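You operate a simulated robot arm through the tools that you are given. There is no shell and no other tool. Be economical: measure what you need, move in short steps, check, and stop when the job is done.

You are at the controls of a simulated robot arm. One attempt, no reset.

Task
Check the white key cap for contact and sort it.
Fine: steel good dish for contact, orange waste dish for none; arm back up; tester on to test, off after.

Only the result counts: the job must be done as asked and must still hold three seconds after the hand-in. Knocking over, shifting, dropping, spilling or breaking anything else fails it. A push-on lid holds only when it is set on centred and level and pressed home; a screw cap is set on level and turned clockwise until tight.

Robot
A 6-joint arm with a two-finger parallel gripper, fixed in place. Base frame: the origin is at the foot of the arm, x ahead of it, y to its left, z up; the work surface is at about z = 860. Readings come in mm, rad, newtons and seconds.
With the tool pointing down near the work surface it reaches from about 360 to 820 mm from the base axis. Its first joint turns from -2.897 to 2.897 rad. Payload 3.91 kg.
Tool frame: the origin (TCP) lies between the finger pads and is the grasp point; the fingertips stand 30 mm ahead of it; z points along the fingers, y is the line along which they close. Largest opening 110 mm; finger width 20, thickness 10; the body of the gripper, 48 by 112 mm, starts 55 mm behind the TCP.
Orientation is that of the tool frame in the base frame, as [roll, pitch, yaw] about the fixed x, y, z axes, in that order (R = Rz(yaw) Ry(pitch) Rx(roll)). With the fingers straight down and closing along the base's y, the tool's x points along the base's -x, its y along +y and its z along -z.

Tools
- The arm moves only by the tool send_rows. Its argument "rows" is a list that holds one entry, the list of rows, each a list of 7 numbers: the turn, a rotation vector about the base's x, y, z in units of 6 degrees (1.0 is 6 degrees), then the shift along the base's x, y, z in units of 20 mm (1.0 is 20 mm), then the gripper command, from -1 (shut) to 1 (fully open), values between in proportion. In form: [[[ax, ay, az, dx, dy, dz, hand], ...]]. A call has 1 to 12 rows; each row shifts and turns the commanded pose from where the row before left it. A call with a number of a shift or a turn outside -1 to 1 is refused whole. Rows are played at 5 a second. More than 50 mm and 0.15 rad between two rows, or a gripper value outside its range, and nothing of the call is played. A pose out of reach is approached as far as the arm can. The call stops where the force on the tool passes 50 N (or 10 N more than at its start, if that is more) or the arm is blocked; 0.2 s more then pass. Each finger travels about 45 mm/s and halts on what it meets, pressing with about 41 N; the grip force reading is that of the motor and also rises with nothing between the fingers. The clock runs only during rows and for 0.2 s after the last one: add rows that do not move to give the fingers time. The reply holds the time, the measured pose of the TCP, the force on the tool along the base axes, the opening and the grip force, in the units named above and with some noise.
- Cameras (640 x 400 px; columns grow to the right, rows downward): "scene" is fixed at [396.8, 498.2, 1450.2]; the picture's right is [0.05, 1.00, 0.00], its down [-0.63, 0.03, -0.78] and it looks along [-0.78, 0.04, 0.63] (base axes); focal length 214 px, centre (320, 200). "wrist" rides on the gripper at [77, 7, -115] in the tool frame; the picture's right is [-0.09, 1.00, 0.00], its down [-0.80, -0.07, -0.59] and it looks along [-0.59, -0.05, 0.80] (tool axes); focal length 270 px, centre (320, 200). There is no depth. A picture from a camera that has moved, and an enlarged one, comes with that camera's place and axes in the base frame and with its lens. The place of the scene camera against the robot may be out by one fixed shift of up to 25 mm in any direction.
- snapshot(camera): a new picture of that camera. The clock stands still meanwhile.
- move_column(by): slides the trunk up (or, below 0, down) by that many mm; the arm rides with it, the base frame stays. It gives what a move gives, with no picture.
- inspect(camera, box): a new picture of the part [left, top, right, bottom] of that camera's present view, enlarged. The clock stands still meanwhile.
- close_job(): hands the job in; it is judged then, once.

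Go step by step. Nothing tells you positions but the pictures and the camera data: compare them with the known pose of the tool, close in by small moves and look again before you grip or let go. The budget is 120 turns and 76 pictures, counting those below and the enlarged ones. Unless the task says otherwise, let go and move clear before handing in, and close with one line.

The tools are called by a JSON object that holds its "api" and its "payload". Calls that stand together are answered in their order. send_rows: Moves the arm, as the interface text tells. Its arguments: {"type":"object","properties":{"rows":{"type":"array"}},"required":["rows"]} The other tools are called the same way: move_column (by) slides the trunk up or down; snapshot (camera) takes a picture; inspect (camera, box) takes an enlarged picture of a part of a camera's view; close_job () hands the job in.

At the start:

```text
clock: 0.0
eef_pos: [504.7, 48.0, 1360.1]
tool_rot: [-3.141, -0.002, 3.141]
ft_force: [0.5, 1.0, 0.5]
grip_width: 110.0
grasp_force: 0.2
trunk travel left (down, up): [-575.0, 35.0]
```

scene: 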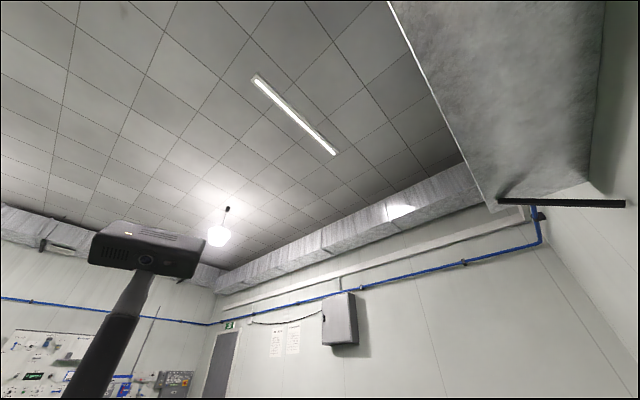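
wrist: 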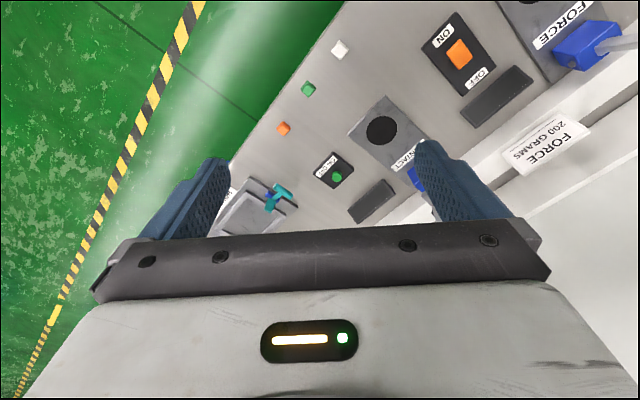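

The scene camera looks at the ceiling, so the wrist camera is the useful one. It shows a bench with key caps (white, green, orange), testers and switches; I'll look closer.

{"api": "inspect", "payload": {"camera": "wrist", "box": [200, 0, 420, 220]}}

{"api": "inspect", "payload": {"camera": "wrist", "box": [400, 0, 640, 220]}}

```text
1.82 times, centred on (310, 110) of wrist
camera zoom: at [428.8, 55.8, 1474.6], right [0.09, 1.0, 0.0], down [0.8, -0.07, 0.59], along [0.59, -0.05, -0.8], focal length 491 px, centre (338, 364)
```

zoom: 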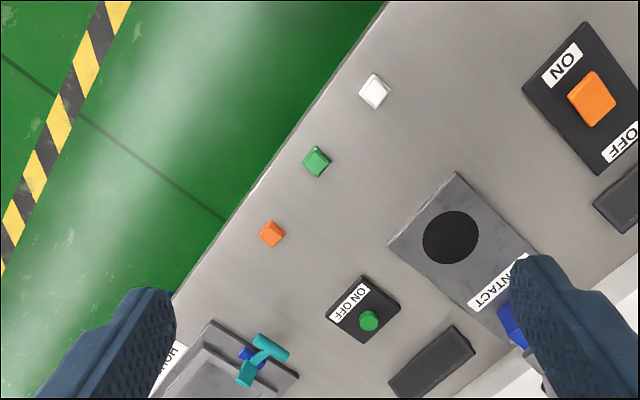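

```text
1.82 times, centred on (520, 110) of wrist
camera zoom: at [428.8, 55.8, 1474.6], right [0.09, 1.0, 0.0], down [0.8, -0.07, 0.59], along [0.59, -0.05, -0.8], focal length 491 px, centre (-44, 364)
```

zoom: 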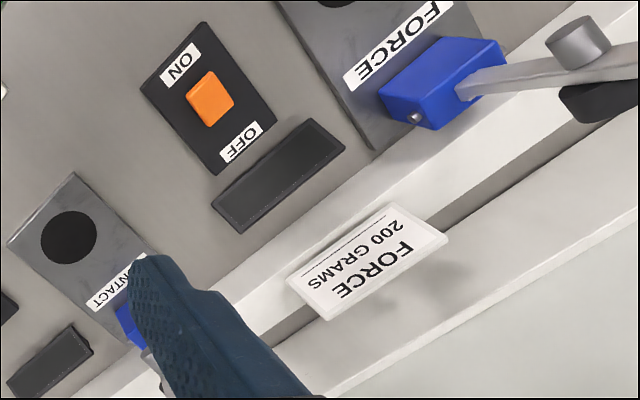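

The caps lie near the diagonal bench edge: white at about (508, 90), green and orange further along. The contact tester is near (690, 180) and its switch near (810, 70). I don't see the dishes yet, so I'll look around to the left.

{"api": "send_rows", "payload": {"rows": [[[0, 0, 1, 0, 1, 0, 1], [0, 0, 1, 0, 1, 0, 1], [0, 0, 1, 0, 1, 0, 1], [0, 0, 1, 0, 1, 0, 1], [0, 0, 1, 0, 1, 0, 1], [0, 0, 1, 0, 1, 0, 1], [0, 0, 1, 0, 1, 0, 1], [0, 0, 1, 0, 1, 0, 1], [0, 0, 1, 0, 1, 0, 1], [0, 0, 1, 0, 1, 0, 1]]]}}

{"api": "snapshot", "payload": {"camera": "wrist"}}

```text
clock: 2.2
eef_pos: [503.3, 248.9, 1361.5]
tool_rot: [3.141, 0.001, -2.091]
ft_force: [-0.4, 0.3, -0.4]
grip_width: 110.2
grasp_force: 0.2
trunk travel left (down, up): [-575.0, 35.0]
```

```text
71 pictures are left
camera wrist: at [460.8, 186.1, 1475.4], right [-0.82, 0.57, 0.0], down [0.46, 0.66, 0.59], along [0.34, 0.49, -0.8], focal length 270 px, centre (320, 200)
```

wrist: 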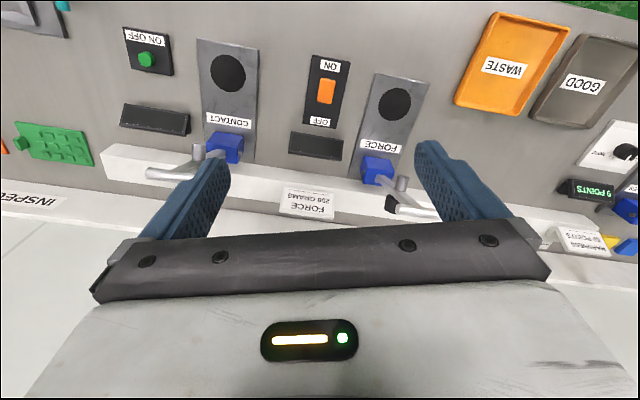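

Waste dish at about (214, 497), good dish at about (75, 635), and the contact tester and its green push button are visible. I'll enlarge the tester to see how it works.

{"api": "inspect", "payload": {"camera": "wrist", "box": [100, 20, 270, 190]}}

{"api": "inspect", "payload": {"camera": "wrist", "box": [270, 30, 450, 220]}}

{"api": "inspect", "payload": {"camera": "wrist", "box": [440, 0, 640, 250]}}

```text
2.35 times, centred on (185, 105) of wrist
camera zoom: at [460.8, 186.1, 1475.4], right [-0.82, 0.57, 0.0], down [0.46, 0.66, 0.59], along [0.34, 0.49, -0.8], focal length 636 px, centre (638, 424)
```

zoom: 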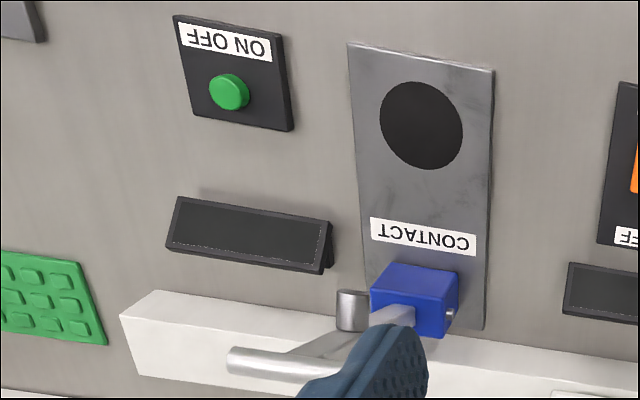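

```text
2.11 times, centred on (360, 125) of wrist
camera zoom: at [460.8, 186.1, 1475.4], right [-0.82, 0.57, 0.0], down [0.46, 0.66, 0.59], along [0.34, 0.49, -0.8], focal length 569 px, centre (236, 358)
```

zoom: 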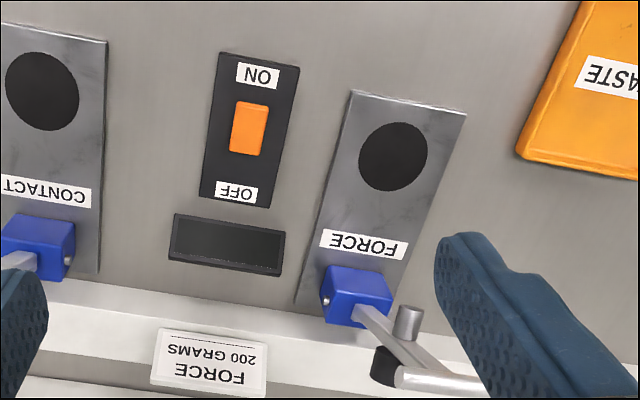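

```text
1.60 times, centred on (540, 125) of wrist
camera zoom: at [460.8, 186.1, 1475.4], right [-0.82, 0.57, 0.0], down [0.46, 0.66, 0.59], along [0.34, 0.49, -0.8], focal length 432 px, centre (-32, 320)
```

zoom: 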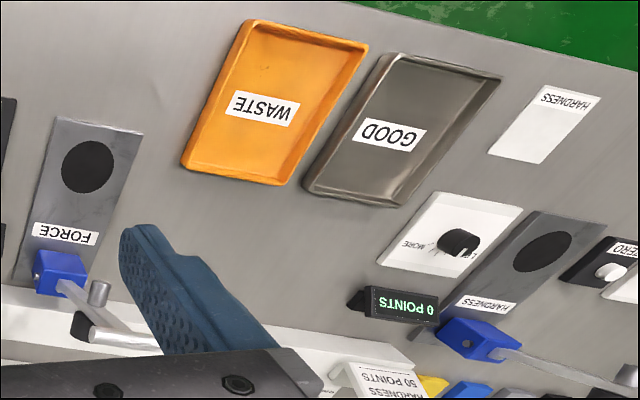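

The tester is a black pad with a hinged lever arm folded back, pivoting in the blue block; the bench row runs along about 135°. I'll move over the contact tester, facing it squarely, and lower for a closer look.

{"api": "send_rows", "payload": {"rows": [[[0, 0, -0.5, 1, -0.9, 0, 1], [0, 0, -0.5, 1, -0.9, 0, 1], [0, 0, -0.5, 1, -0.9, 0, 1], [0, 0, -0.5, 1, -0.9, 0, 1], [0, 0, -0.53, 1, -0.9, 0, 1], [0, 0, 0, 1, -0.9, 0, 1], [0, 0, 0, 0, 0, 0, 1]]]}}

{"api": "move_column", "payload": {"by": -220}}

{"api": "snapshot", "payload": {"camera": "wrist"}}

```text
clock: 3.8
eef_pos: [624.7, 141.0, 1361.3]
tool_rot: [-3.14, -0.001, -2.358]
ft_force: [-0.4, 0.0, -1.0]
grip_width: 109.7
grasp_force: 0.1
trunk travel left (down, up): [-575.0, 35.0]
```

```text
clock: 6.1
eef_pos: [623.9, 141.5, 1141.1]
tool_rot: [3.141, -0.001, -2.36]
ft_force: [0.9, 0.5, -0.1]
grip_width: 110.1
grasp_force: 0.0
trunk travel left (down, up): [-355.0, 255.0]
```

```text
67 pictures are left
camera wrist: at [565.6, 93.4, 1254.5], right [-0.64, 0.77, 0.0], down [0.62, 0.51, 0.59], along [0.46, 0.38, -0.8], focal length 270 px, centre (320, 200)
```

wrist: 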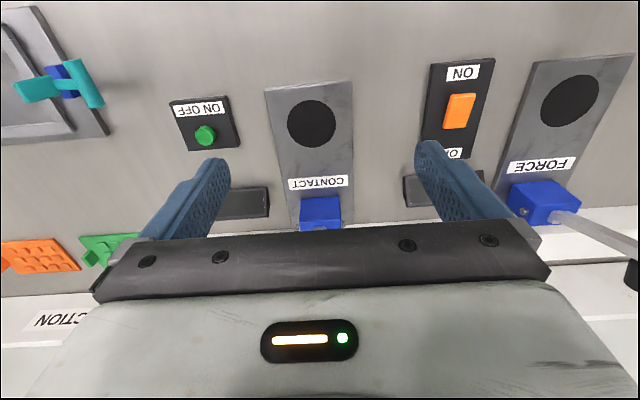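

The pad is at (688, 179), the button at (803, 66), and the hinge block at about (785, 275) is hidden behind the gripper. I'll back off and tilt the tool outward to see the lever.

{"api": "send_rows", "payload": {"rows": [[[0.7, -0.7, 0, -0.8, -0.8, -0.5, 1], [0.7, -0.7, 0, -0.8, -0.8, -0.5, 1], [0.7, -0.7, 0, -0.8, -0.8, -0.5, 1], [0.7, -0.7, 0, -0.8, -0.8, -0.5, 1], [0.7, -0.7, 0, -0.8, -0.8, -0.5, 1], [0, 0, 0, 0, 0, 0, 1]]]}}

{"api": "snapshot", "payload": {"camera": "wrist"}}

```text
clock: 7.5
eef_pos: [543.8, 60.8, 1092.0]
tool_rot: [3.139, 0.519, -2.361]
ft_force: [-0.4, -0.3, -0.9]
grip_width: 110.2
grasp_force: 0.1
trunk travel left (down, up): [-355.0, 255.0]
```

```text
66 pictures are left
camera wrist: at [452.2, -19.9, 1152.0], right [-0.65, 0.76, 0.04], down [0.33, 0.23, 0.91], along [0.68, 0.61, -0.4], focal length 270 px, centre (320, 200)
```

wrist: 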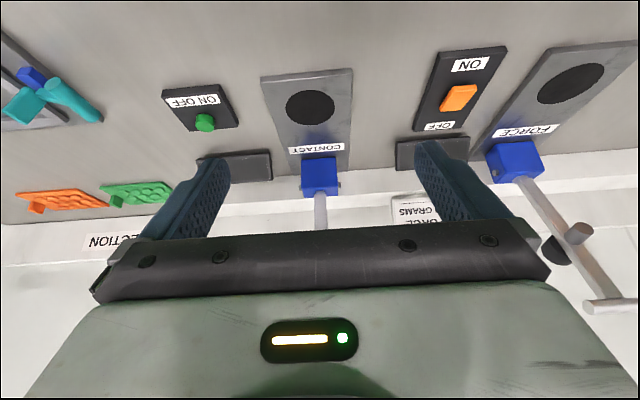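

The levers stand up and lean back from their hinge blocks, ending in T-handles. I'll shift sideways to see the contact lever beside the gripper.

{"api": "send_rows", "payload": {"rows": [[[0, 0, 0, 0.7, -0.7, 0.3, 1], [0, 0, 0, 0.7, -0.7, 0.3, 1], [0, 0, 0, 0.7, -0.7, 0.3, 1], [0, 0, 0, 0.7, -0.7, 0.3, 1], [0, 0, 0, 0.7, -0.7, 0.3, 1], [0, 0, 0, 0.7, -0.7, 0.3, 1], [0, 0, 0, 0.7, -0.7, 0.3, 1], [0, 0, 0, 0.7, -0.7, 0.3, 1], [0, 0, 0, 0.7, -0.7, 0.3, 1], [0, 0, 0, 0, 0, 0, 1]]]}}

{"api": "snapshot", "payload": {"camera": "wrist"}}

```text
clock: 9.7
eef_pos: [670.9, -65.0, 1145.6]
tool_rot: [3.14, 0.518, -2.359]
ft_force: [0.3, 0.8, 0.0]
grip_width: 109.8
grasp_force: 0.2
trunk travel left (down, up): [-355.0, 255.0]
```

```text
65 pictures are left
camera wrist: at [578.6, -146.2, 1204.3], right [-0.65, 0.76, 0.05], down [0.34, 0.23, 0.91], along [0.68, 0.61, -0.41], focal length 270 px, centre (320, 200)
```

wrist: 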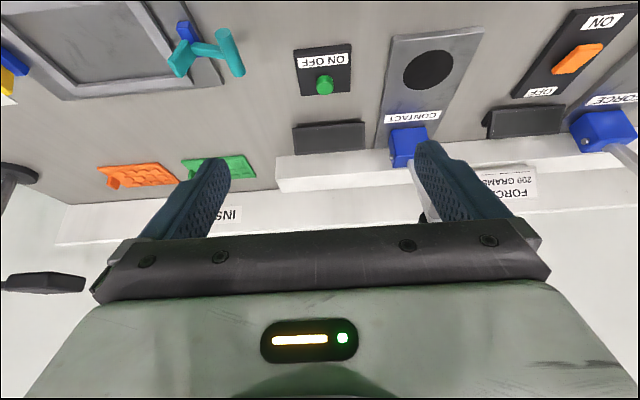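

The finger still hides it. I'll yaw to bring the lever to the right edge of the picture.

{"api": "send_rows", "payload": {"rows": [[[0, 0, -1, 0, 0, 0.5, 1], [0, 0, -1, 0, 0, 0.5, 1], [0, 0, -1, 0, 0, 0.5, 1], [0, 0, -1, 0, 0, 0.5, 1], [0, 0, 0, 0, 0, 0, 1]]]}}

{"api": "snapshot", "payload": {"camera": "wrist"}}

```text
clock: 10.9
eef_pos: [669.2, -65.6, 1184.1]
tool_rot: [3.14, 0.52, -2.777]
ft_force: [0.9, 0.0, -0.1]
grip_width: 110.0
grasp_force: 0.0
trunk travel left (down, up): [-355.0, 255.0]
```

```text
64 pictures are left
camera wrist: at [552.4, -102.1, 1245.1], right [-0.28, 0.96, 0.04], down [0.4, 0.08, 0.91], along [0.87, 0.28, -0.41], focal length 270 px, centre (320, 200)
```

wrist: 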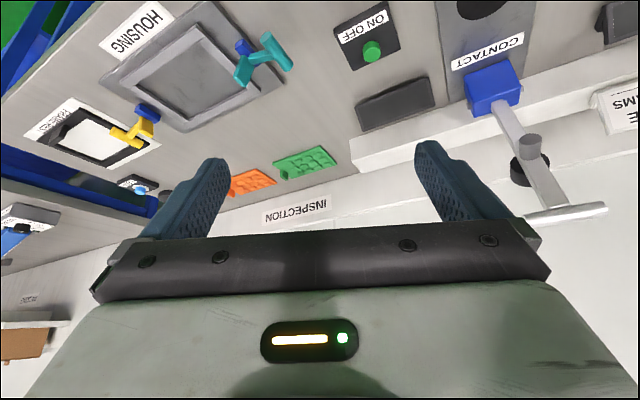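

{"api": "inspect", "payload": {"camera": "wrist", "box": [430, 0, 640, 230]}}

```text
1.74 times, centred on (535, 115) of wrist
camera zoom: at [552.4, -102.1, 1245.1], right [-0.28, 0.96, 0.04], down [0.4, 0.08, 0.91], along [0.87, 0.28, -0.41], focal length 470 px, centre (-54, 348)
```

zoom: 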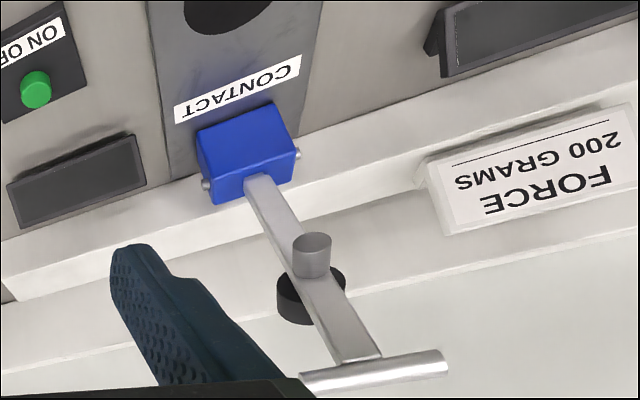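

The contact lever is hinged at about (787, 284, 905). It stands up leaning slightly forward, with its T-handle near (736, 232, 1155) and a silver probe that would fold onto the pad. I'll set the cap first, so I move over it with a 20° tilt facing the bench direction.

{"api": "send_rows", "payload": {"rows": [[[0, 0, 1, -0.9, 0.545, 0, 1], [0, 0, 1, -0.9, 0.545, 0, 1], [0, 0, 1, -0.9, 0.545, 0, 1], [0, 0, 1, -0.9, 0.545, 0, 1], [-0.6, 0.6, 0, -0.9, 0.545, 0, 1], [-0.6, 0.6, 0, -0.9, 0.545, 0, 1], [0, 0, 0, -0.9, 0.545, 0, 1], [0, 0, 0, -0.9, 0.545, 0, 1], [0, 0, 0, -0.9, 0.545, 0, 1], [0, 0, 0, -0.9, 0.545, 0, 1], [0, 0, 0, -0.9, 0.545, 0, 1], [0, 0, 0, 0, 0, 0, 1]]]}}

{"api": "move_column", "payload": {"by": -180}}

{"api": "snapshot", "payload": {"camera": "wrist"}}

```text
clock: 13.5
eef_pos: [471.4, 54.7, 1184.4]
tool_rot: [3.139, 0.34, -2.359]
ft_force: [-0.6, 0.3, 0.9]
grip_width: 109.8
grasp_force: 0.1
trunk travel left (down, up): [-355.0, 255.0]
```

```text
clock: 15.5
eef_pos: [472.3, 54.7, 1005.5]
tool_rot: [3.139, 0.342, -2.362]
ft_force: [-0.1, -0.5, 0.7]
grip_width: 110.0
grasp_force: 0.1
trunk travel left (down, up): [-175.0, 435.0]
```

```text
62 pictures are left
camera wrist: at [389.2, -17.3, 1085.9], right [-0.64, 0.76, 0.03], down [0.44, 0.34, 0.83], along [0.62, 0.55, -0.56], focal length 270 px, centre (320, 200)
```

wrist: 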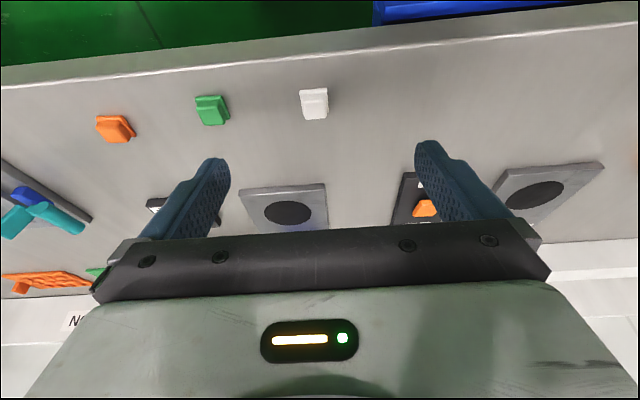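

The cap is centred in front of the fingers at about (510, 88). I'll enlarge it to check orientation and height.

{"api": "inspect", "payload": {"camera": "wrist", "box": [280, 70, 350, 140]}}

```text
5.71 times, centred on (315, 105) of wrist
camera zoom: at [389.2, -17.3, 1085.9], right [-0.64, 0.76, 0.03], down [0.44, 0.34, 0.83], along [0.62, 0.55, -0.56], focal length 1544 px, centre (349, 743)
```

zoom: 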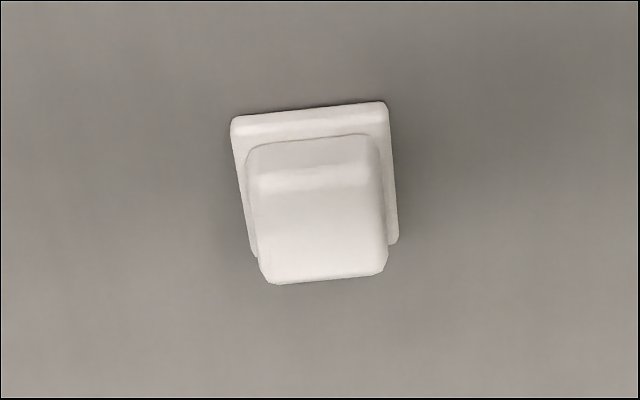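

The cap is about 26 mm wide at its flange and 17 mm high, aligned with the gripper, centred at (512, 89). I'll descend around it and check before closing.

{"api": "send_rows", "payload": {"rows": [[[0, 0, 0, 0.276, 0.235, -0.896, 0], [0, 0, 0, 0.276, 0.235, -0.896, 0], [0, 0, 0, 0.276, 0.235, -0.896, 0], [0, 0, 0, 0.276, 0.235, -0.896, 0], [0, 0, 0, 0.276, 0.235, -0.896, 0], [0, 0, 0, 0.276, 0.235, -0.896, 0], [0, 0, 0, 0, 0, 0, 0], [0, 0, 0, 0, 0, 0, 0]]]}}

{"api": "snapshot", "payload": {"camera": "wrist"}}

```text
clock: 17.3
eef_pos: [505.1, 82.2, 897.1]
tool_rot: [3.141, 0.339, -2.359]
ft_force: [-0.5, 0.0, -0.7]
grip_width: 54.8
grasp_force: 0.0
trunk travel left (down, up): [-175.0, 435.0]
```

```text
60 pictures are left
camera wrist: at [422.0, 10.5, 978.6], right [-0.64, 0.76, 0.03], down [0.44, 0.34, 0.83], along [0.62, 0.55, -0.56], focal length 270 px, centre (320, 200)
```

wrist: 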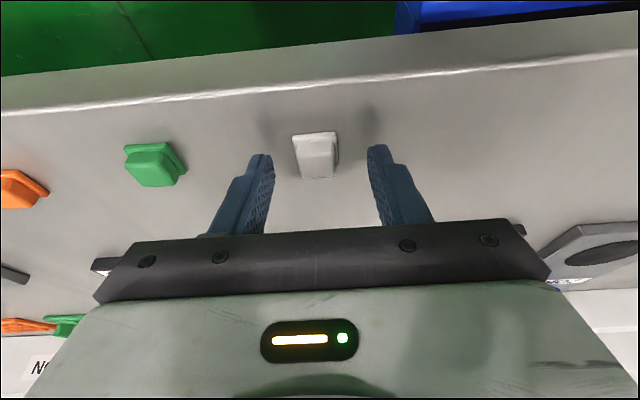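

The cap sits between the fingertips, about 3 mm nearer the robot than centre. I'll nudge back and close.

{"api": "send_rows", "payload": {"rows": [[[0, 0, 0, -0.11, -0.11, 0, 0], [0, 0, 0, 0, 0, 0, -1], [0, 0, 0, 0, 0, 0, -1], [0, 0, 0, 0, 0, 0, -1], [0, 0, 0, 0, 0, 0, -1], [0, 0, 0, 0, 0, 0, -1]]]}}

{"api": "snapshot", "payload": {"camera": "wrist"}}

```text
clock: 18.7
eef_pos: [501.5, 79.2, 898.6]
tool_rot: [3.141, 0.341, -2.36]
ft_force: [0.1, -0.1, 0.5]
grip_width: 19.8
grasp_force: 41.0
trunk travel left (down, up): [-175.0, 435.0]
```

```text
59 pictures are left
camera wrist: at [419.6, 7.9, 978.8], right [-0.64, 0.76, 0.03], down [0.44, 0.34, 0.83], along [0.62, 0.55, -0.56], focal length 270 px, centre (320, 200)
```

wrist: 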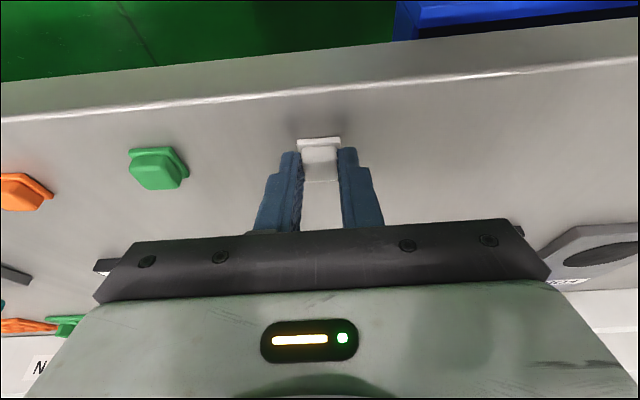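

Gripped (20 mm opening). Lifting and carrying to near the contact pad, staying a bit in front of it for a check.

{"api": "send_rows", "payload": {"rows": [[[0, 0, 0, 0, 0, 1, -1], [0, 0, 0, 0, 0, 1, -1], [0, 0, 0, 0, 0, 1, -1], [0, 0, 0, 0.9, 0.46, 0, -1], [0, 0, 0, 0.9, 0.46, 0, -1], [0, 0, 0, 0.9, 0.46, 0, -1], [0, 0, 0, 0.9, 0.46, 0, -1], [0, 0, 0, 0.9, 0.46, 0, -1], [0, 0, 0, 0.9, 0.46, 0, -1], [0, 0, 0, 0.9, 0.46, 0, -1], [0, 0, 0, 0.9, 0.46, 0, -1], [0, 0, 0, 0, 0, 0, -1]]]}}

{"api": "snapshot", "payload": {"camera": "wrist"}}

```text
clock: 21.3
eef_pos: [646.0, 156.1, 956.5]
tool_rot: [3.139, 0.34, -2.36]
ft_force: [1.5, 0.3, 0.1]
grip_width: 19.4
grasp_force: 41.1
trunk travel left (down, up): [-175.0, 435.0]
```

```text
58 pictures are left
camera wrist: at [564.4, 82.5, 1038.4], right [-0.64, 0.76, 0.03], down [0.45, 0.34, 0.83], along [0.62, 0.55, -0.56], focal length 270 px, centre (320, 200)
```

wrist: 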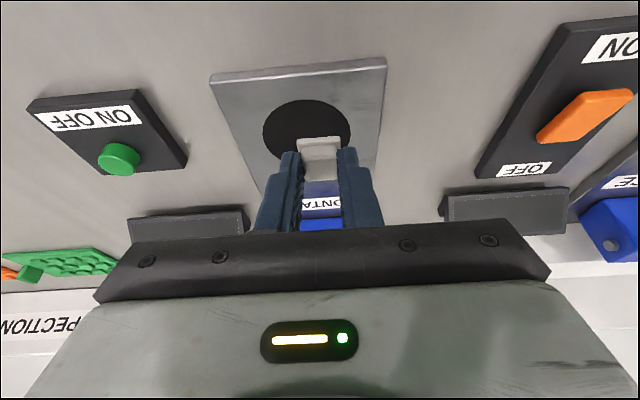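

The pad centre is at about (685, 177). I'll move over it and lower in small steps, watching the force.

{"api": "send_rows", "payload": {"rows": [[[0, 0, 0, 0.78, 0.335, 0, -1], [0, 0, 0, 0.78, 0.335, 0, -1], [0, 0, 0, 0, 0, -0.8, -1], [0, 0, 0, 0, 0, -0.8, -1], [0, 0, 0, 0, 0, -0.7, -1], [0, 0, 0, 0, 0, 0, -1]]]}}

{"api": "inspect", "payload": {"camera": "wrist", "box": [220, 60, 420, 240]}}

```text
clock: 22.7
eef_pos: [678.9, 168.0, 910.8]
tool_rot: [3.14, 0.339, -2.36]
ft_force: [0.1, 0.8, 0.0]
grip_width: 19.3
grasp_force: 41.3
trunk travel left (down, up): [-175.0, 435.0]
```

```text
2.22 times, centred on (320, 150) of wrist
camera zoom: at [595.4, 95.7, 992.0], right [-0.64, 0.76, 0.03], down [0.44, 0.34, 0.83], along [0.62, 0.55, -0.56], focal length 601 px, centre (320, 311)
```

zoom: 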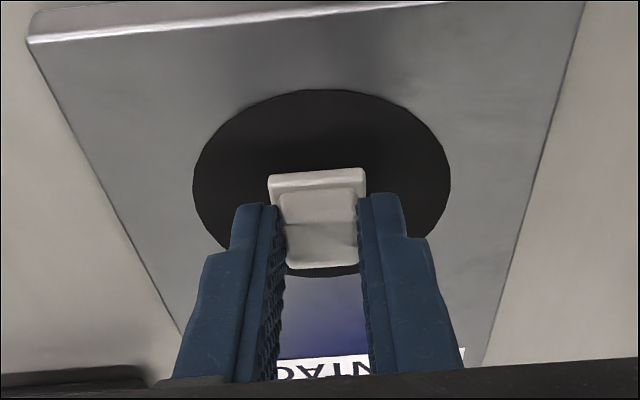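

The cap is about 5–6 mm past pad centre; I'll shift back and lower to contact.

{"api": "send_rows", "payload": {"rows": [[[0, 0, 0, -0.2, -0.2, 0, -1], [0, 0, 0, 0, 0, -0.15, -1], [0, 0, 0, 0, 0, -0.1, -1], [0, 0, 0, 0, 0, 0, -1]]]}}

```text
clock: 23.7
eef_pos: [673.4, 163.2, 910.0]
tool_rot: [-3.138, 0.347, -2.358]
ft_force: [6.4, 1.7, 26.1]
grip_width: 19.1
grasp_force: 41.0
trunk travel left (down, up): [-175.0, 435.0]
```

Contact is already made, so the plate is about 10 mm high. I'll ease off the pressing force before releasing.

{"api": "send_rows", "payload": {"rows": [[[0, 0, 0, 0, 0, 0.22, -1], [0, 0, 0, 0, 0, 0, -1]]]}}

{"api": "inspect", "payload": {"camera": "wrist", "box": [220, 60, 420, 240]}}

```text
clock: 24.3
eef_pos: [674.4, 164.1, 910.0]
tool_rot: [3.139, 0.337, -2.36]
ft_force: [-0.4, -0.7, 10.3]
grip_width: 19.1
grasp_force: 41.6
trunk travel left (down, up): [-175.0, 435.0]
```

```text
2.22 times, centred on (320, 150) of wrist
camera zoom: at [590.1, 91.3, 991.5], right [-0.64, 0.76, 0.03], down [0.45, 0.34, 0.83], along [0.62, 0.55, -0.56], focal length 601 px, centre (320, 311)
```

zoom: 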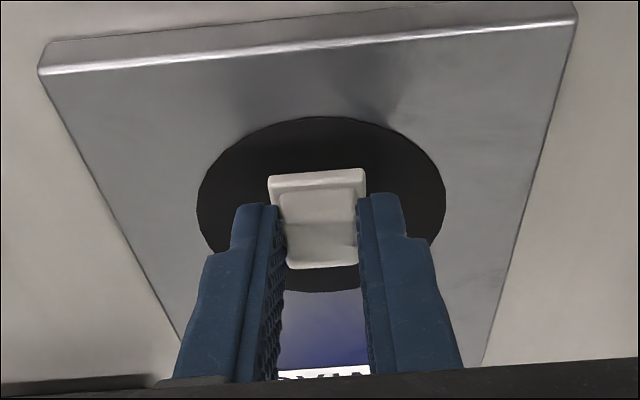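

The cap sits centred on the pad. Releasing it and lifting back along the tool axis.

{"api": "send_rows", "payload": {"rows": [[[0, 0, 0, 0, 0, 0.08, -1], [0, 0, 0, 0, 0, 0, -0.3], [0, 0, 0, 0, 0, 0, 0], [0, 0, 0, 0, 0, 0, 0], [0, 0, 0, -0.2, -0.2, 0.8, 0], [0, 0, 0, -0.2, -0.2, 0.8, 0], [0, 0, 0, -0.2, -0.2, 0.8, 0], [0, 0, 0, 0, 0, 0, 0]]]}}

{"api": "snapshot", "payload": {"camera": "wrist"}}

```text
clock: 26.1
eef_pos: [662.1, 152.8, 959.0]
tool_rot: [3.139, 0.34, -2.36]
ft_force: [0.4, 0.4, 0.3]
grip_width: 54.9
grasp_force: 0.0
trunk travel left (down, up): [-175.0, 435.0]
```

```text
55 pictures are left
camera wrist: at [578.7, 79.5, 1040.3], right [-0.64, 0.76, 0.03], down [0.45, 0.34, 0.83], along [0.62, 0.55, -0.56], focal length 270 px, centre (320, 200)
```

wrist: 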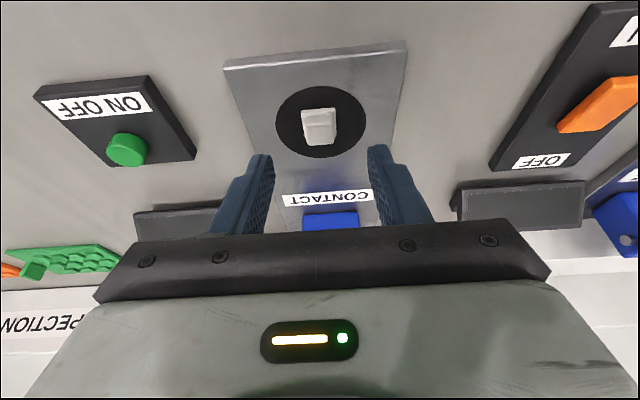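

The cap stands on the pad. The button's triangulated position is about (791, 67), top at z ≈ 882. I'll close the fingers, straighten the tool and go above the button.

{"api": "send_rows", "payload": {"rows": [[[0, 0, 0, 0, -0.5, 0.5, -1], [-0.575, 0.575, 0, 0.92, -0.54, 0, -1], [-0.575, 0.575, 0, 0.92, -0.54, 0, -1], [-0.575, 0.575, 0, 0.92, -0.54, 0, -1], [-0.575, 0.575, 0, 0.92, -0.54, 0, -1], [0, 0, 0, 0.92, -0.54, 0, -1], [0, 0, 0, 0.92, -0.54, 0, -1], [0, 0, 0, 0.92, -0.54, 0, -1], [0, 0, 0, 0, 0, -0.7, -1], [0, 0, 0, 0, 0, 0, -1]]]}}

{"api": "snapshot", "payload": {"camera": "wrist"}}

```text
clock: 28.3
eef_pos: [730.5, 66.5, 908.4]
tool_rot: [-3.141, 0.001, -2.359]
ft_force: [0.3, -0.3, -0.2]
grip_width: 0.0
grasp_force: 37.7
out of reach, approached as far as the arm can: row 4, 5, 6, 7, 8
trunk travel left (down, up): [-175.0, 435.0]
```

```text
54 pictures are left
camera wrist: at [671.9, 18.6, 1022.5], right [-0.64, 0.77, 0.0], down [0.62, 0.51, 0.59], along [0.46, 0.38, -0.8], focal length 270 px, centre (320, 200)
```

wrist: 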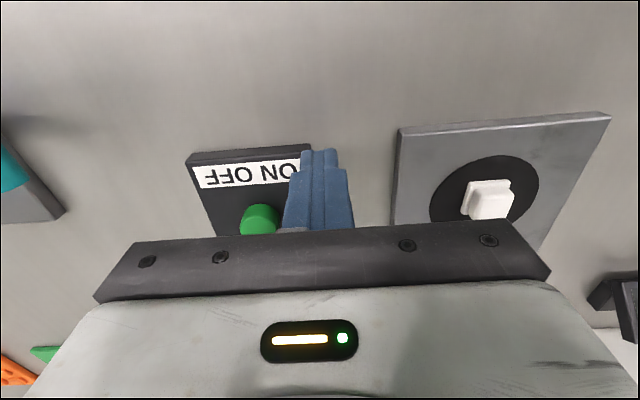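

That button is out of reach at this trunk height, because the shoulder is too low. I'll raise the trunk by 300 mm and come down with the arm instead.

{"api": "move_column", "payload": {"by": 300}}

```text
clock: 31.3
eef_pos: [730.4, 67.3, 1209.0]
tool_rot: [3.141, 0.001, -2.36]
ft_force: [0.2, 0.5, 0.2]
grip_width: 0.1
grasp_force: 37.7
trunk travel left (down, up): [-475.0, 135.0]
```

Now I'll lower with the arm.

{"api": "send_rows", "payload": {"rows": [[[0, 0, 0, 0, 0, -1, -1], [0, 0, 0, 0, 0, -1, -1], [0, 0, 0, 0, 0, -1, -1], [0, 0, 0, 0, 0, -1, -1], [0, 0, 0, 0, 0, -1, -1], [0, 0, 0, 0, 0, -1, -1], [0, 0, 0, 0, 0, -1, -1], [0, 0, 0, 0, 0, -1, -1], [0, 0, 0, 0, 0, -1, -1], [0, 0, 0, 0, 0, -1, -1], [0, 0, 0, 0, 0, -1, -1], [0, 0, 0, 0, 0, 0, -1]]]}}

```text
clock: 33.9
eef_pos: [730.1, 66.8, 988.0]
tool_rot: [3.139, 0.0, -2.359]
ft_force: [0.4, 0.6, -0.4]
grip_width: 0.1
grasp_force: 38.0
trunk travel left (down, up): [-475.0, 135.0]
```

{"api": "send_rows", "payload": {"rows": [[[0, 0, 0, 1, 0, 0, -1], [0, 0, 0, 1, 0, 0, -1], [0, 0, 0, 0.9, 0, -0.5, -1], [0, 0, 0, 0, 0, -1, -1], [0, 0, 0, 0, 0, -0.5, -1], [0, 0, 0, 0, 0, 0, -1]]]}}

{"api": "snapshot", "payload": {"camera": "wrist"}}

```text
clock: 35.3
eef_pos: [788.3, 66.3, 949.1]
tool_rot: [3.141, 0.0, -2.359]
ft_force: [0.0, 0.5, -0.4]
grip_width: 0.0
grasp_force: 37.5
trunk travel left (down, up): [-475.0, 135.0]
```

```text
53 pictures are left
camera wrist: at [729.7, 17.7, 1062.9], right [-0.64, 0.77, 0.0], down [0.62, 0.51, 0.59], along [0.46, 0.38, -0.8], focal length 270 px, centre (320, 200)
```

wrist: 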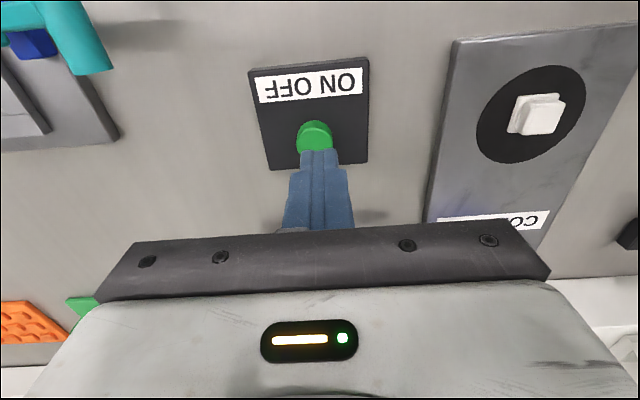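

The button is at (792, 65). Fine-centre and come down to just above it, then press.

{"api": "send_rows", "payload": {"rows": [[[0, 0, 0, 0.17, -0.08, -0.8, -1], [0, 0, 0, 0, 0, -0.8, -1], [0, 0, 0, 0, 0, -0.1, -1], [0, 0, 0, 0, 0, 0, -1]]]}}

{"api": "inspect", "payload": {"camera": "wrist", "box": [220, 60, 420, 240]}}

```text
clock: 36.3
eef_pos: [791.3, 65.4, 915.0]
tool_rot: [-3.141, -0.001, -2.359]
ft_force: [-0.2, 0.6, 1.3]
grip_width: 0.0
grasp_force: 38.0
trunk travel left (down, up): [-475.0, 135.0]
```

```text
2.22 times, centred on (320, 150) of wrist
camera zoom: at [732.5, 16.7, 1029.8], right [-0.64, 0.77, 0.0], down [0.62, 0.51, 0.59], along [0.46, 0.38, -0.8], focal length 601 px, centre (320, 311)
```

zoom: 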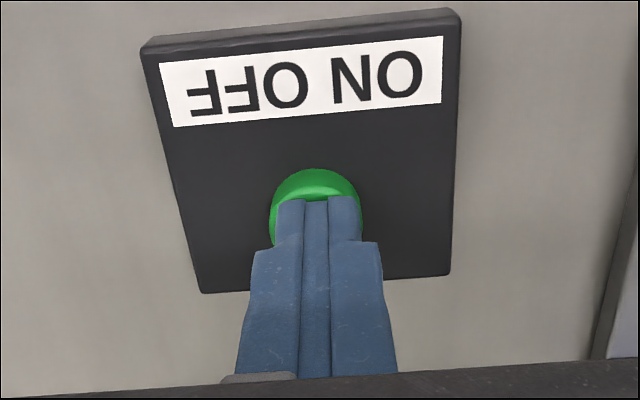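

Aligned over the button. Pressing gently.

{"api": "send_rows", "payload": {"rows": [[[0, 0, 0, 0, 0, -0.1, -1], [0, 0, 0, 0, 0, -0.1, -1], [0, 0, 0, 0, 0, 0, -1]]]}}

```text
clock: 37.1
eef_pos: [791.4, 65.9, 913.7]
tool_rot: [-3.14, 0.001, -2.36]
ft_force: [-0.6, -2.9, 9.8]
grip_width: 0.2
grasp_force: 37.5
trunk travel left (down, up): [-475.0, 135.0]
```

{"api": "send_rows", "payload": {"rows": [[[0, 0, 0, 0, 0, -0.1, -1], [0, 0, 0, 0, 0, -0.1, -1], [0, 0, 0, 0, 0, 0, -1]]]}}

```text
clock: 37.9
eef_pos: [791.9, 65.4, 910.5]
tool_rot: [-3.136, 0.003, -2.361]
ft_force: [2.2, -1.5, 21.9]
grip_width: 0.1
grasp_force: 38.1
trunk travel left (down, up): [-475.0, 135.0]
```

The button moved about 4 mm. I'll lift and back off to look at the display.

{"api": "send_rows", "payload": {"rows": [[[0, 0, 0, 0, 0, 1, -1], [0, 0, 0, 0, 0, 1, -1], [0, 0, 0, 0, 0, 1, -1], [0, 0, 0, -1, -0.5, 0.5, -1], [0, 0, 0, -1, -0.5, 0.5, -1], [0, 0, 0, -1, -0.5, 0, -1], [0, 0, 0, -1, -0.5, 0, -1], [0, 0, 0, 0, 0, 0, -1]]]}}

{"api": "snapshot", "payload": {"camera": "wrist"}}

```text
clock: 39.7
eef_pos: [711.5, 26.4, 988.4]
tool_rot: [3.141, -0.001, -2.359]
ft_force: [-0.3, -0.4, 0.3]
grip_width: 0.1
grasp_force: 37.8
trunk travel left (down, up): [-475.0, 135.0]
```

```text
51 pictures are left
camera wrist: at [653.2, -22.5, 1101.9], right [-0.64, 0.77, 0.0], down [0.62, 0.51, 0.59], along [0.46, 0.38, -0.8], focal length 270 px, centre (320, 200)
```

wrist: 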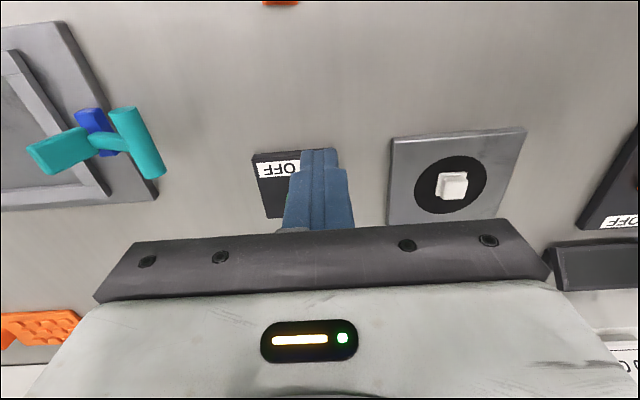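

The gripper hides the display from here. I'll go back to the tilted viewpoint with the fingers closed.

{"api": "send_rows", "payload": {"rows": [[[0, 0, 0, -0.9, 0.2, 0.65, -1], [0.7, -0.7, 0, -0.9, 0.2, 0.65, -1], [0.7, -0.7, 0, -0.9, 0.2, 0.65, -1], [0.7, -0.7, 0, -0.9, 0.2, 0.65, -1], [0.7, -0.7, 0, -0.9, 0.2, 0.65, -1], [0.7, -0.7, 0, -0.9, 0.2, 0.65, -1], [0, 0, 0, -0.9, 0.2, 0.65, -1], [0, 0, 0, -0.9, 0.2, 0.65, -1], [0, 0, 0, 0, 0, 0, -1]]]}}

{"api": "snapshot", "payload": {"camera": "wrist"}}

```text
clock: 41.7
eef_pos: [567.1, 56.3, 1090.9]
tool_rot: [3.139, 0.519, -2.359]
ft_force: [1.0, 0.8, 0.3]
grip_width: 0.0
grasp_force: 37.9
trunk travel left (down, up): [-475.0, 135.0]
```

```text
50 pictures are left
camera wrist: at [475.9, -25.1, 1151.8], right [-0.65, 0.76, 0.05], down [0.34, 0.23, 0.91], along [0.68, 0.61, -0.41], focal length 270 px, centre (320, 200)
```

wrist: 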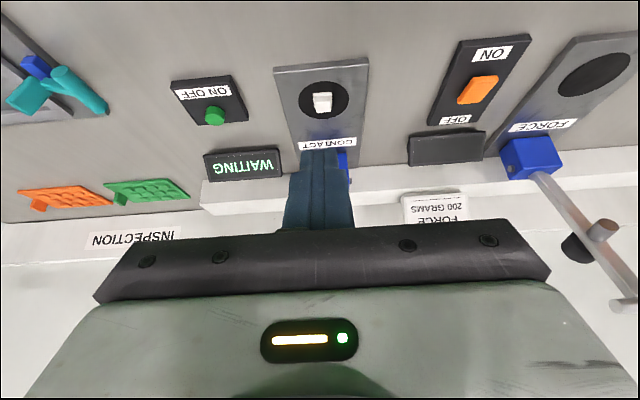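

The display reads "WAITING", so the tester is on. Now I'll raise the view to measure the lever handle.

{"api": "send_rows", "payload": {"rows": [[[0, 0, 0, 0.15, -0.25, 0.95, -1], [0, 0, 0, 0.15, -0.25, 0.95, -1], [0, 0, 0, 0.15, -0.25, 0.95, -1], [0, 0, 0, 0.15, -0.25, 0.95, -1], [0, 0, 0, 0.15, -0.25, 0.95, -1], [0, 0, 0, 0.15, -0.25, 0.95, -1], [0, 0, 0, 0.15, -0.25, 0.95, -1], [0, 0, 0, 0.15, -0.25, 0.95, -1], [0, 0, 0, 0.15, -0.25, 0.95, -1], [0, 0, 0, 0.15, -0.25, 0.95, -1], [0, 0, 0, 0.15, -0.25, 0.95, -1], [0, 0, 0, 0, 0, 0, -1]]]}}

{"api": "inspect", "payload": {"camera": "wrist", "box": [280, 40, 520, 240]}}

```text
clock: 44.3
eef_pos: [602.0, 2.4, 1299.0]
tool_rot: [3.14, 0.52, -2.359]
ft_force: [-0.5, 0.5, -0.7]
grip_width: 0.0
grasp_force: 37.8
trunk travel left (down, up): [-475.0, 135.0]
```

```text
2.00 times, centred on (400, 140) of wrist
camera zoom: at [509.6, -78.4, 1360.9], right [-0.65, 0.76, 0.04], down [0.34, 0.23, 0.91], along [0.68, 0.61, -0.41], focal length 541 px, centre (160, 320)
```

zoom: 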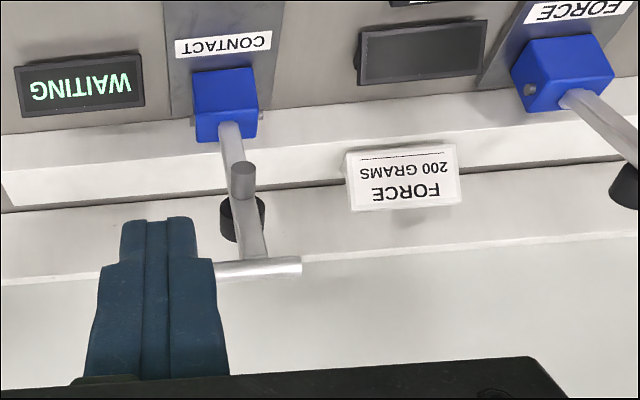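

The handle bar runs along the row direction, centred near (736, 230, 1149), about 66 mm long and 255 mm from the hinge. I'll grip its end fore-aft so the round bar can turn in the fingers; first reorient the gripper by −90°, staying clear.

{"api": "send_rows", "payload": {"rows": [[[-0.7, 0.7, 0, -0.5, 0, 0, -1], [-0.7, 0.7, 0, -0.5, 0, 0, -1], [-0.7, 0.7, 0, -0.5, 0, 0, -1], [-0.7, 0.7, 0, -0.5, 0, 0, -1], [-0.7, 0.7, 0, 0, 0, 0, -1], [0, 0, -1, 0, 0.5, 0, -1], [0, 0, -1, 0, 0.5, 0, -1], [0, 0, -1, 0, 0.5, 0, -1], [0, 0, -1, 0, 0.5, 0, -1], [0, 0, -1, 0, 0.5, 0, -1], [0, 0, -1, 0, 0.5, 0, -1], [0, 0, -1, 0, 0.5, 0, -1]]]}}

{"api": "send_rows", "payload": {"rows": [[[0, 0, -1, 0, 0.5, 0, 0.1], [0, 0, -1, 0, 0.5, 0, 0.1], [0, 0, -1, 0, 0.5, 0, 0.1], [0, 0, -1, 0, 0.5, 0, 0.1], [0, 0, -1, 0, 0.5, 0, 0.1], [0, 0, -1, 0, 0.5, 0, 0.1], [0, 0, -1, 0, 0.5, 0, 0.1], [0, 0, -1, 0, 0.5, 0, 0.1], [0.7, -0.7, 0, 0, 0, 0, 0.1], [0.7, -0.7, 0, 0, 0, 0, 0.1], [0.7, -0.7, 0, 0, 0, 0, 0.1], [0, 0, 0, 0, 0, 0, 0.1]]]}}

{"api": "move_column", "payload": {"by": 60}}

{"api": "snapshot", "payload": {"camera": "wrist"}}

```text
clock: 46.9
eef_pos: [561.4, 74.1, 1299.6]
tool_rot: [3.141, 0.0, -3.094]
ft_force: [-0.2, 0.4, 0.6]
grip_width: 0.0
grasp_force: 37.8
trunk travel left (down, up): [-475.0, 135.0]
```

```text
clock: 49.5
eef_pos: [560.5, 152.1, 1300.7]
tool_rot: [2.829, -0.002, 2.353]
ft_force: [-0.3, 0.7, -0.8]
grip_width: 60.5
grasp_force: 0.0
trunk travel left (down, up): [-475.0, 135.0]
```

```text
clock: 50.5
eef_pos: [560.3, 153.1, 1360.1]
tool_rot: [2.832, -0.002, 2.354]
ft_force: [0.0, -0.4, -0.9]
grip_width: 60.5
grasp_force: 0.0
trunk travel left (down, up): [-535.0, 75.0]
```

```text
48 pictures are left
camera wrist: at [486.7, 187.8, 1470.8], right [0.73, 0.61, 0.3], down [0.39, -0.74, 0.54], along [0.56, -0.28, -0.78], focal length 270 px, centre (320, 200)
```

wrist: 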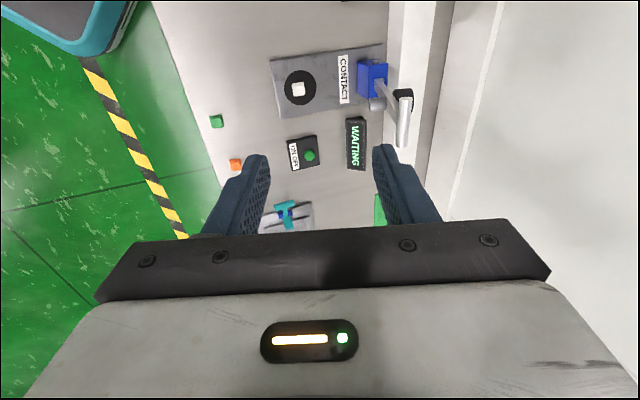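

Clear view of the lever: the handle bar is centred at about (739, 235). I'll approach a staging point above its near end.

{"api": "send_rows", "payload": {"rows": [[[0, 0, 0, 0.92, 0.51, -0.85, 0.1], [0, 0, 0, 0.92, 0.51, -0.85, 0.1], [0, 0, 0, 0.92, 0.51, -0.85, 0.1], [0, 0, 0, 0.92, 0.51, -0.85, 0.1], [0, 0, 0, 0.92, 0.51, -0.85, 0.1], [0, 0, 0, 0.92, 0.51, -0.85, 0.1], [0, 0, 0, 0.92, 0.51, -0.85, 0.1], [0, 0, 0, 0.9, 0.51, -0.85, 0.1], [0, 0, 0, 0, 0, 0, 0.1]]]}}

{"api": "snapshot", "payload": {"camera": "wrist"}}

```text
clock: 52.5
eef_pos: [707.1, 234.7, 1226.5]
tool_rot: [2.829, 0.001, 2.354]
ft_force: [0.0, 0.6, 0.5]
grip_width: 60.6
grasp_force: 0.1
trunk travel left (down, up): [-535.0, 75.0]
```

```text
47 pictures are left
camera wrist: at [632.7, 270.1, 1336.5], right [0.73, 0.61, 0.31], down [0.39, -0.74, 0.54], along [0.56, -0.28, -0.78], focal length 270 px, centre (320, 200)
```

wrist: 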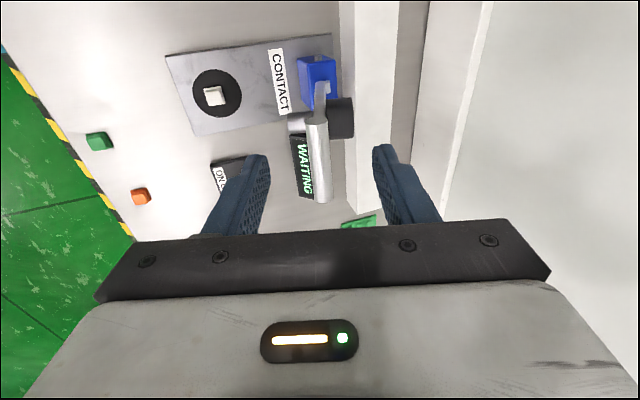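

The bar is centred between the fingers; I need about 9 mm toward the bar's middle. I'll descend part way and check again.

{"api": "send_rows", "payload": {"rows": [[[0, 0, 0, 0.38, -0.25, -0.3, 0.1], [0, 0, 0, 0.22, 0.22, -0.95, 0.1], [0, 0, 0, 0.15, 0.15, -0.65, 0.1], [0, 0, 0, 0, 0, 0, 0.1]]]}}

{"api": "snapshot", "payload": {"camera": "wrist"}}

```text
clock: 53.5
eef_pos: [721.5, 237.4, 1186.5]
tool_rot: [2.833, -0.001, 2.352]
ft_force: [1.0, 0.6, 0.1]
grip_width: 60.6
grasp_force: 0.2
trunk travel left (down, up): [-535.0, 75.0]
```

```text
46 pictures are left
camera wrist: at [648.0, 272.6, 1296.4], right [0.73, 0.61, 0.3], down [0.39, -0.74, 0.54], along [0.56, -0.28, -0.78], focal length 270 px, centre (320, 200)
```

wrist: 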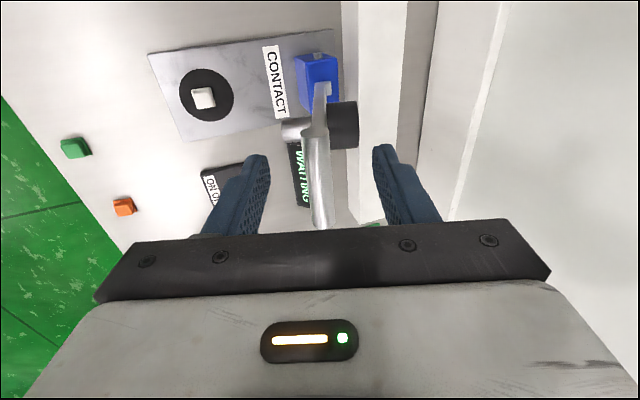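

{"api": "inspect", "payload": {"camera": "wrist", "box": [250, 60, 390, 240]}}

```text
2.22 times, centred on (320, 150) of wrist
camera zoom: at [648.0, 272.6, 1296.4], right [0.73, 0.61, 0.3], down [0.39, -0.74, 0.54], along [0.56, -0.28, -0.78], focal length 601 px, centre (320, 311)
```

zoom: 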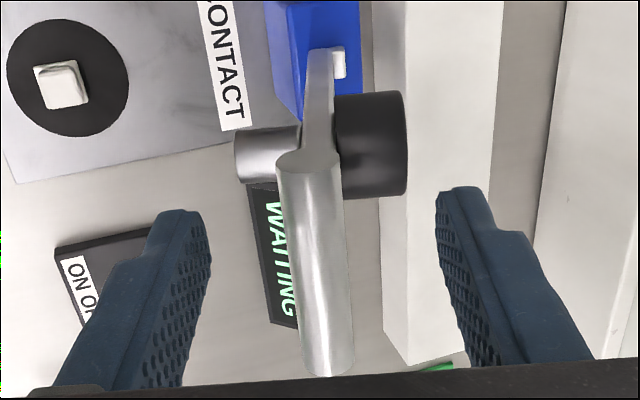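

The bar lies well inside the fingers with about 75 mm length; the grip point will be 14 mm from its near end, clear of the stem. Descend the rest and look once more.

{"api": "send_rows", "payload": {"rows": [[[0, 0, 0, 0.18, 0.18, -0.78, 0.1], [0, 0, 0, 0.18, 0.18, -0.78, 0.1], [0, 0, 0, 0, 0, 0, 0.1]]]}}

{"api": "inspect", "payload": {"camera": "wrist", "box": [220, 60, 420, 240]}}

```text
clock: 54.3
eef_pos: [730.3, 245.2, 1156.8]
tool_rot: [2.832, 0.0, 2.353]
ft_force: [-0.4, -0.2, 0.2]
grip_width: 60.4
grasp_force: 0.1
trunk travel left (down, up): [-535.0, 75.0]
```

```text
2.22 times, centred on (320, 150) of wrist
camera zoom: at [656.0, 279.4, 1267.6], right [0.73, 0.61, 0.3], down [0.39, -0.74, 0.54], along [0.56, -0.28, -0.78], focal length 601 px, centre (320, 311)
```

zoom: 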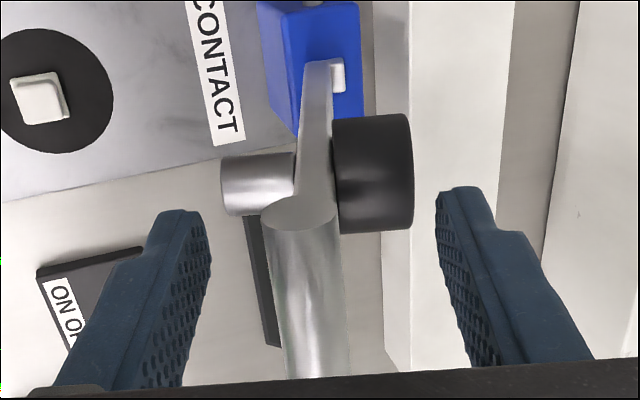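

The bar is between the fingers. Closing on it.

{"api": "send_rows", "payload": {"rows": [[[0, 0, 0, 0, 0, 0, -0.3], [0, 0, 0, 0, 0, 0, -1], [0, 0, 0, 0, 0, 0, -1], [0, 0, 0, 0, 0, 0, -1], [0, 0, 0, 0, 0, 0, -1]]]}}

{"api": "snapshot", "payload": {"camera": "wrist"}}

```text
clock: 55.5
eef_pos: [729.8, 242.8, 1157.3]
tool_rot: [2.831, -0.002, 2.355]
ft_force: [0.5, -0.6, -0.6]
grip_width: 16.7
grasp_force: 45.1
trunk travel left (down, up): [-535.0, 75.0]
```

```text
43 pictures are left
camera wrist: at [656.1, 279.3, 1267.6], right [0.73, 0.61, 0.3], down [0.39, -0.74, 0.54], along [0.56, -0.28, -0.78], focal length 270 px, centre (320, 200)
```

wrist: 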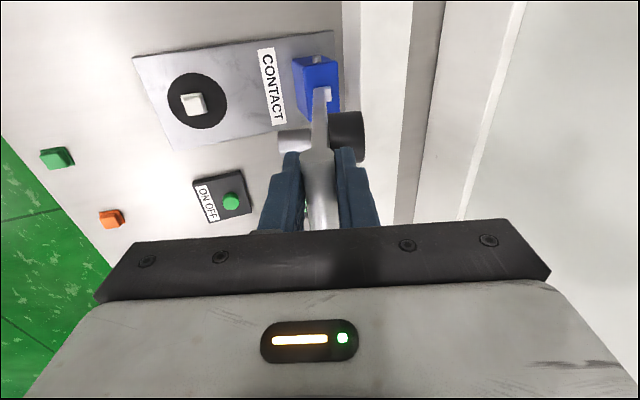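

Gripped (17 mm), no side force. I start swinging the lever down along the arc, four steps first.

{"api": "send_rows", "payload": {"rows": [[[0, 0, 0, -0.651, -0.651, -0.295, -1], [0, 0, 0, -0.648, -0.648, -0.375, -1], [0, 0, 0, -0.627, -0.627, -0.445, -1], [0, 0, 0, -0.598, -0.598, -0.515, -1], [0, 0, 0, 0, 0, 0, -1]]]}}

{"api": "snapshot", "payload": {"camera": "wrist"}}

```text
clock: 56.7
eef_pos: [679.3, 194.1, 1124.1]
tool_rot: [2.829, 0.001, 2.353]
ft_force: [-0.9, 2.7, 9.7]
grip_width: 23.7
grasp_force: 45.1
trunk travel left (down, up): [-535.0, 75.0]
```

```text
42 pictures are left
camera wrist: at [605.8, 229.2, 1234.3], right [0.73, 0.61, 0.31], down [0.39, -0.74, 0.54], along [0.56, -0.28, -0.78], focal length 270 px, centre (320, 200)
```

wrist: 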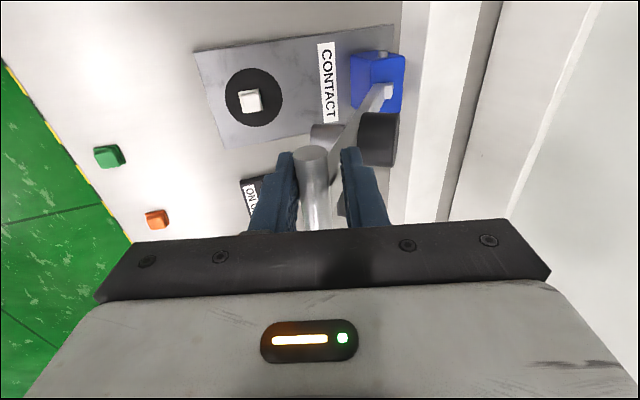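

The lever follows, but the opening grew to 24 mm. I'll check whether a finger touches the stem.

{"api": "inspect", "payload": {"camera": "wrist", "box": [240, 90, 400, 240]}}

```text
2.67 times, centred on (320, 165) of wrist
camera zoom: at [605.8, 229.2, 1234.3], right [0.73, 0.61, 0.31], down [0.39, -0.74, 0.54], along [0.56, -0.28, -0.78], focal length 721 px, centre (320, 293)
```

zoom: 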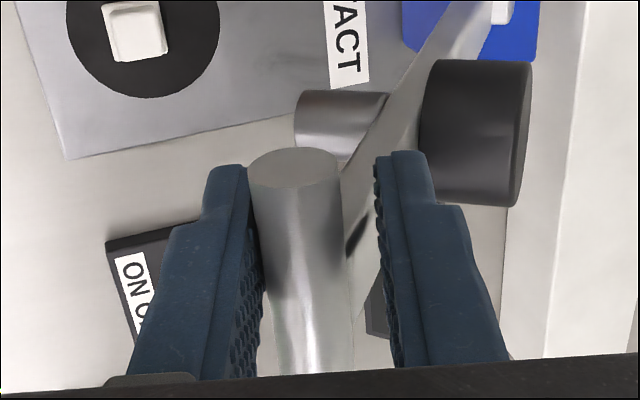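

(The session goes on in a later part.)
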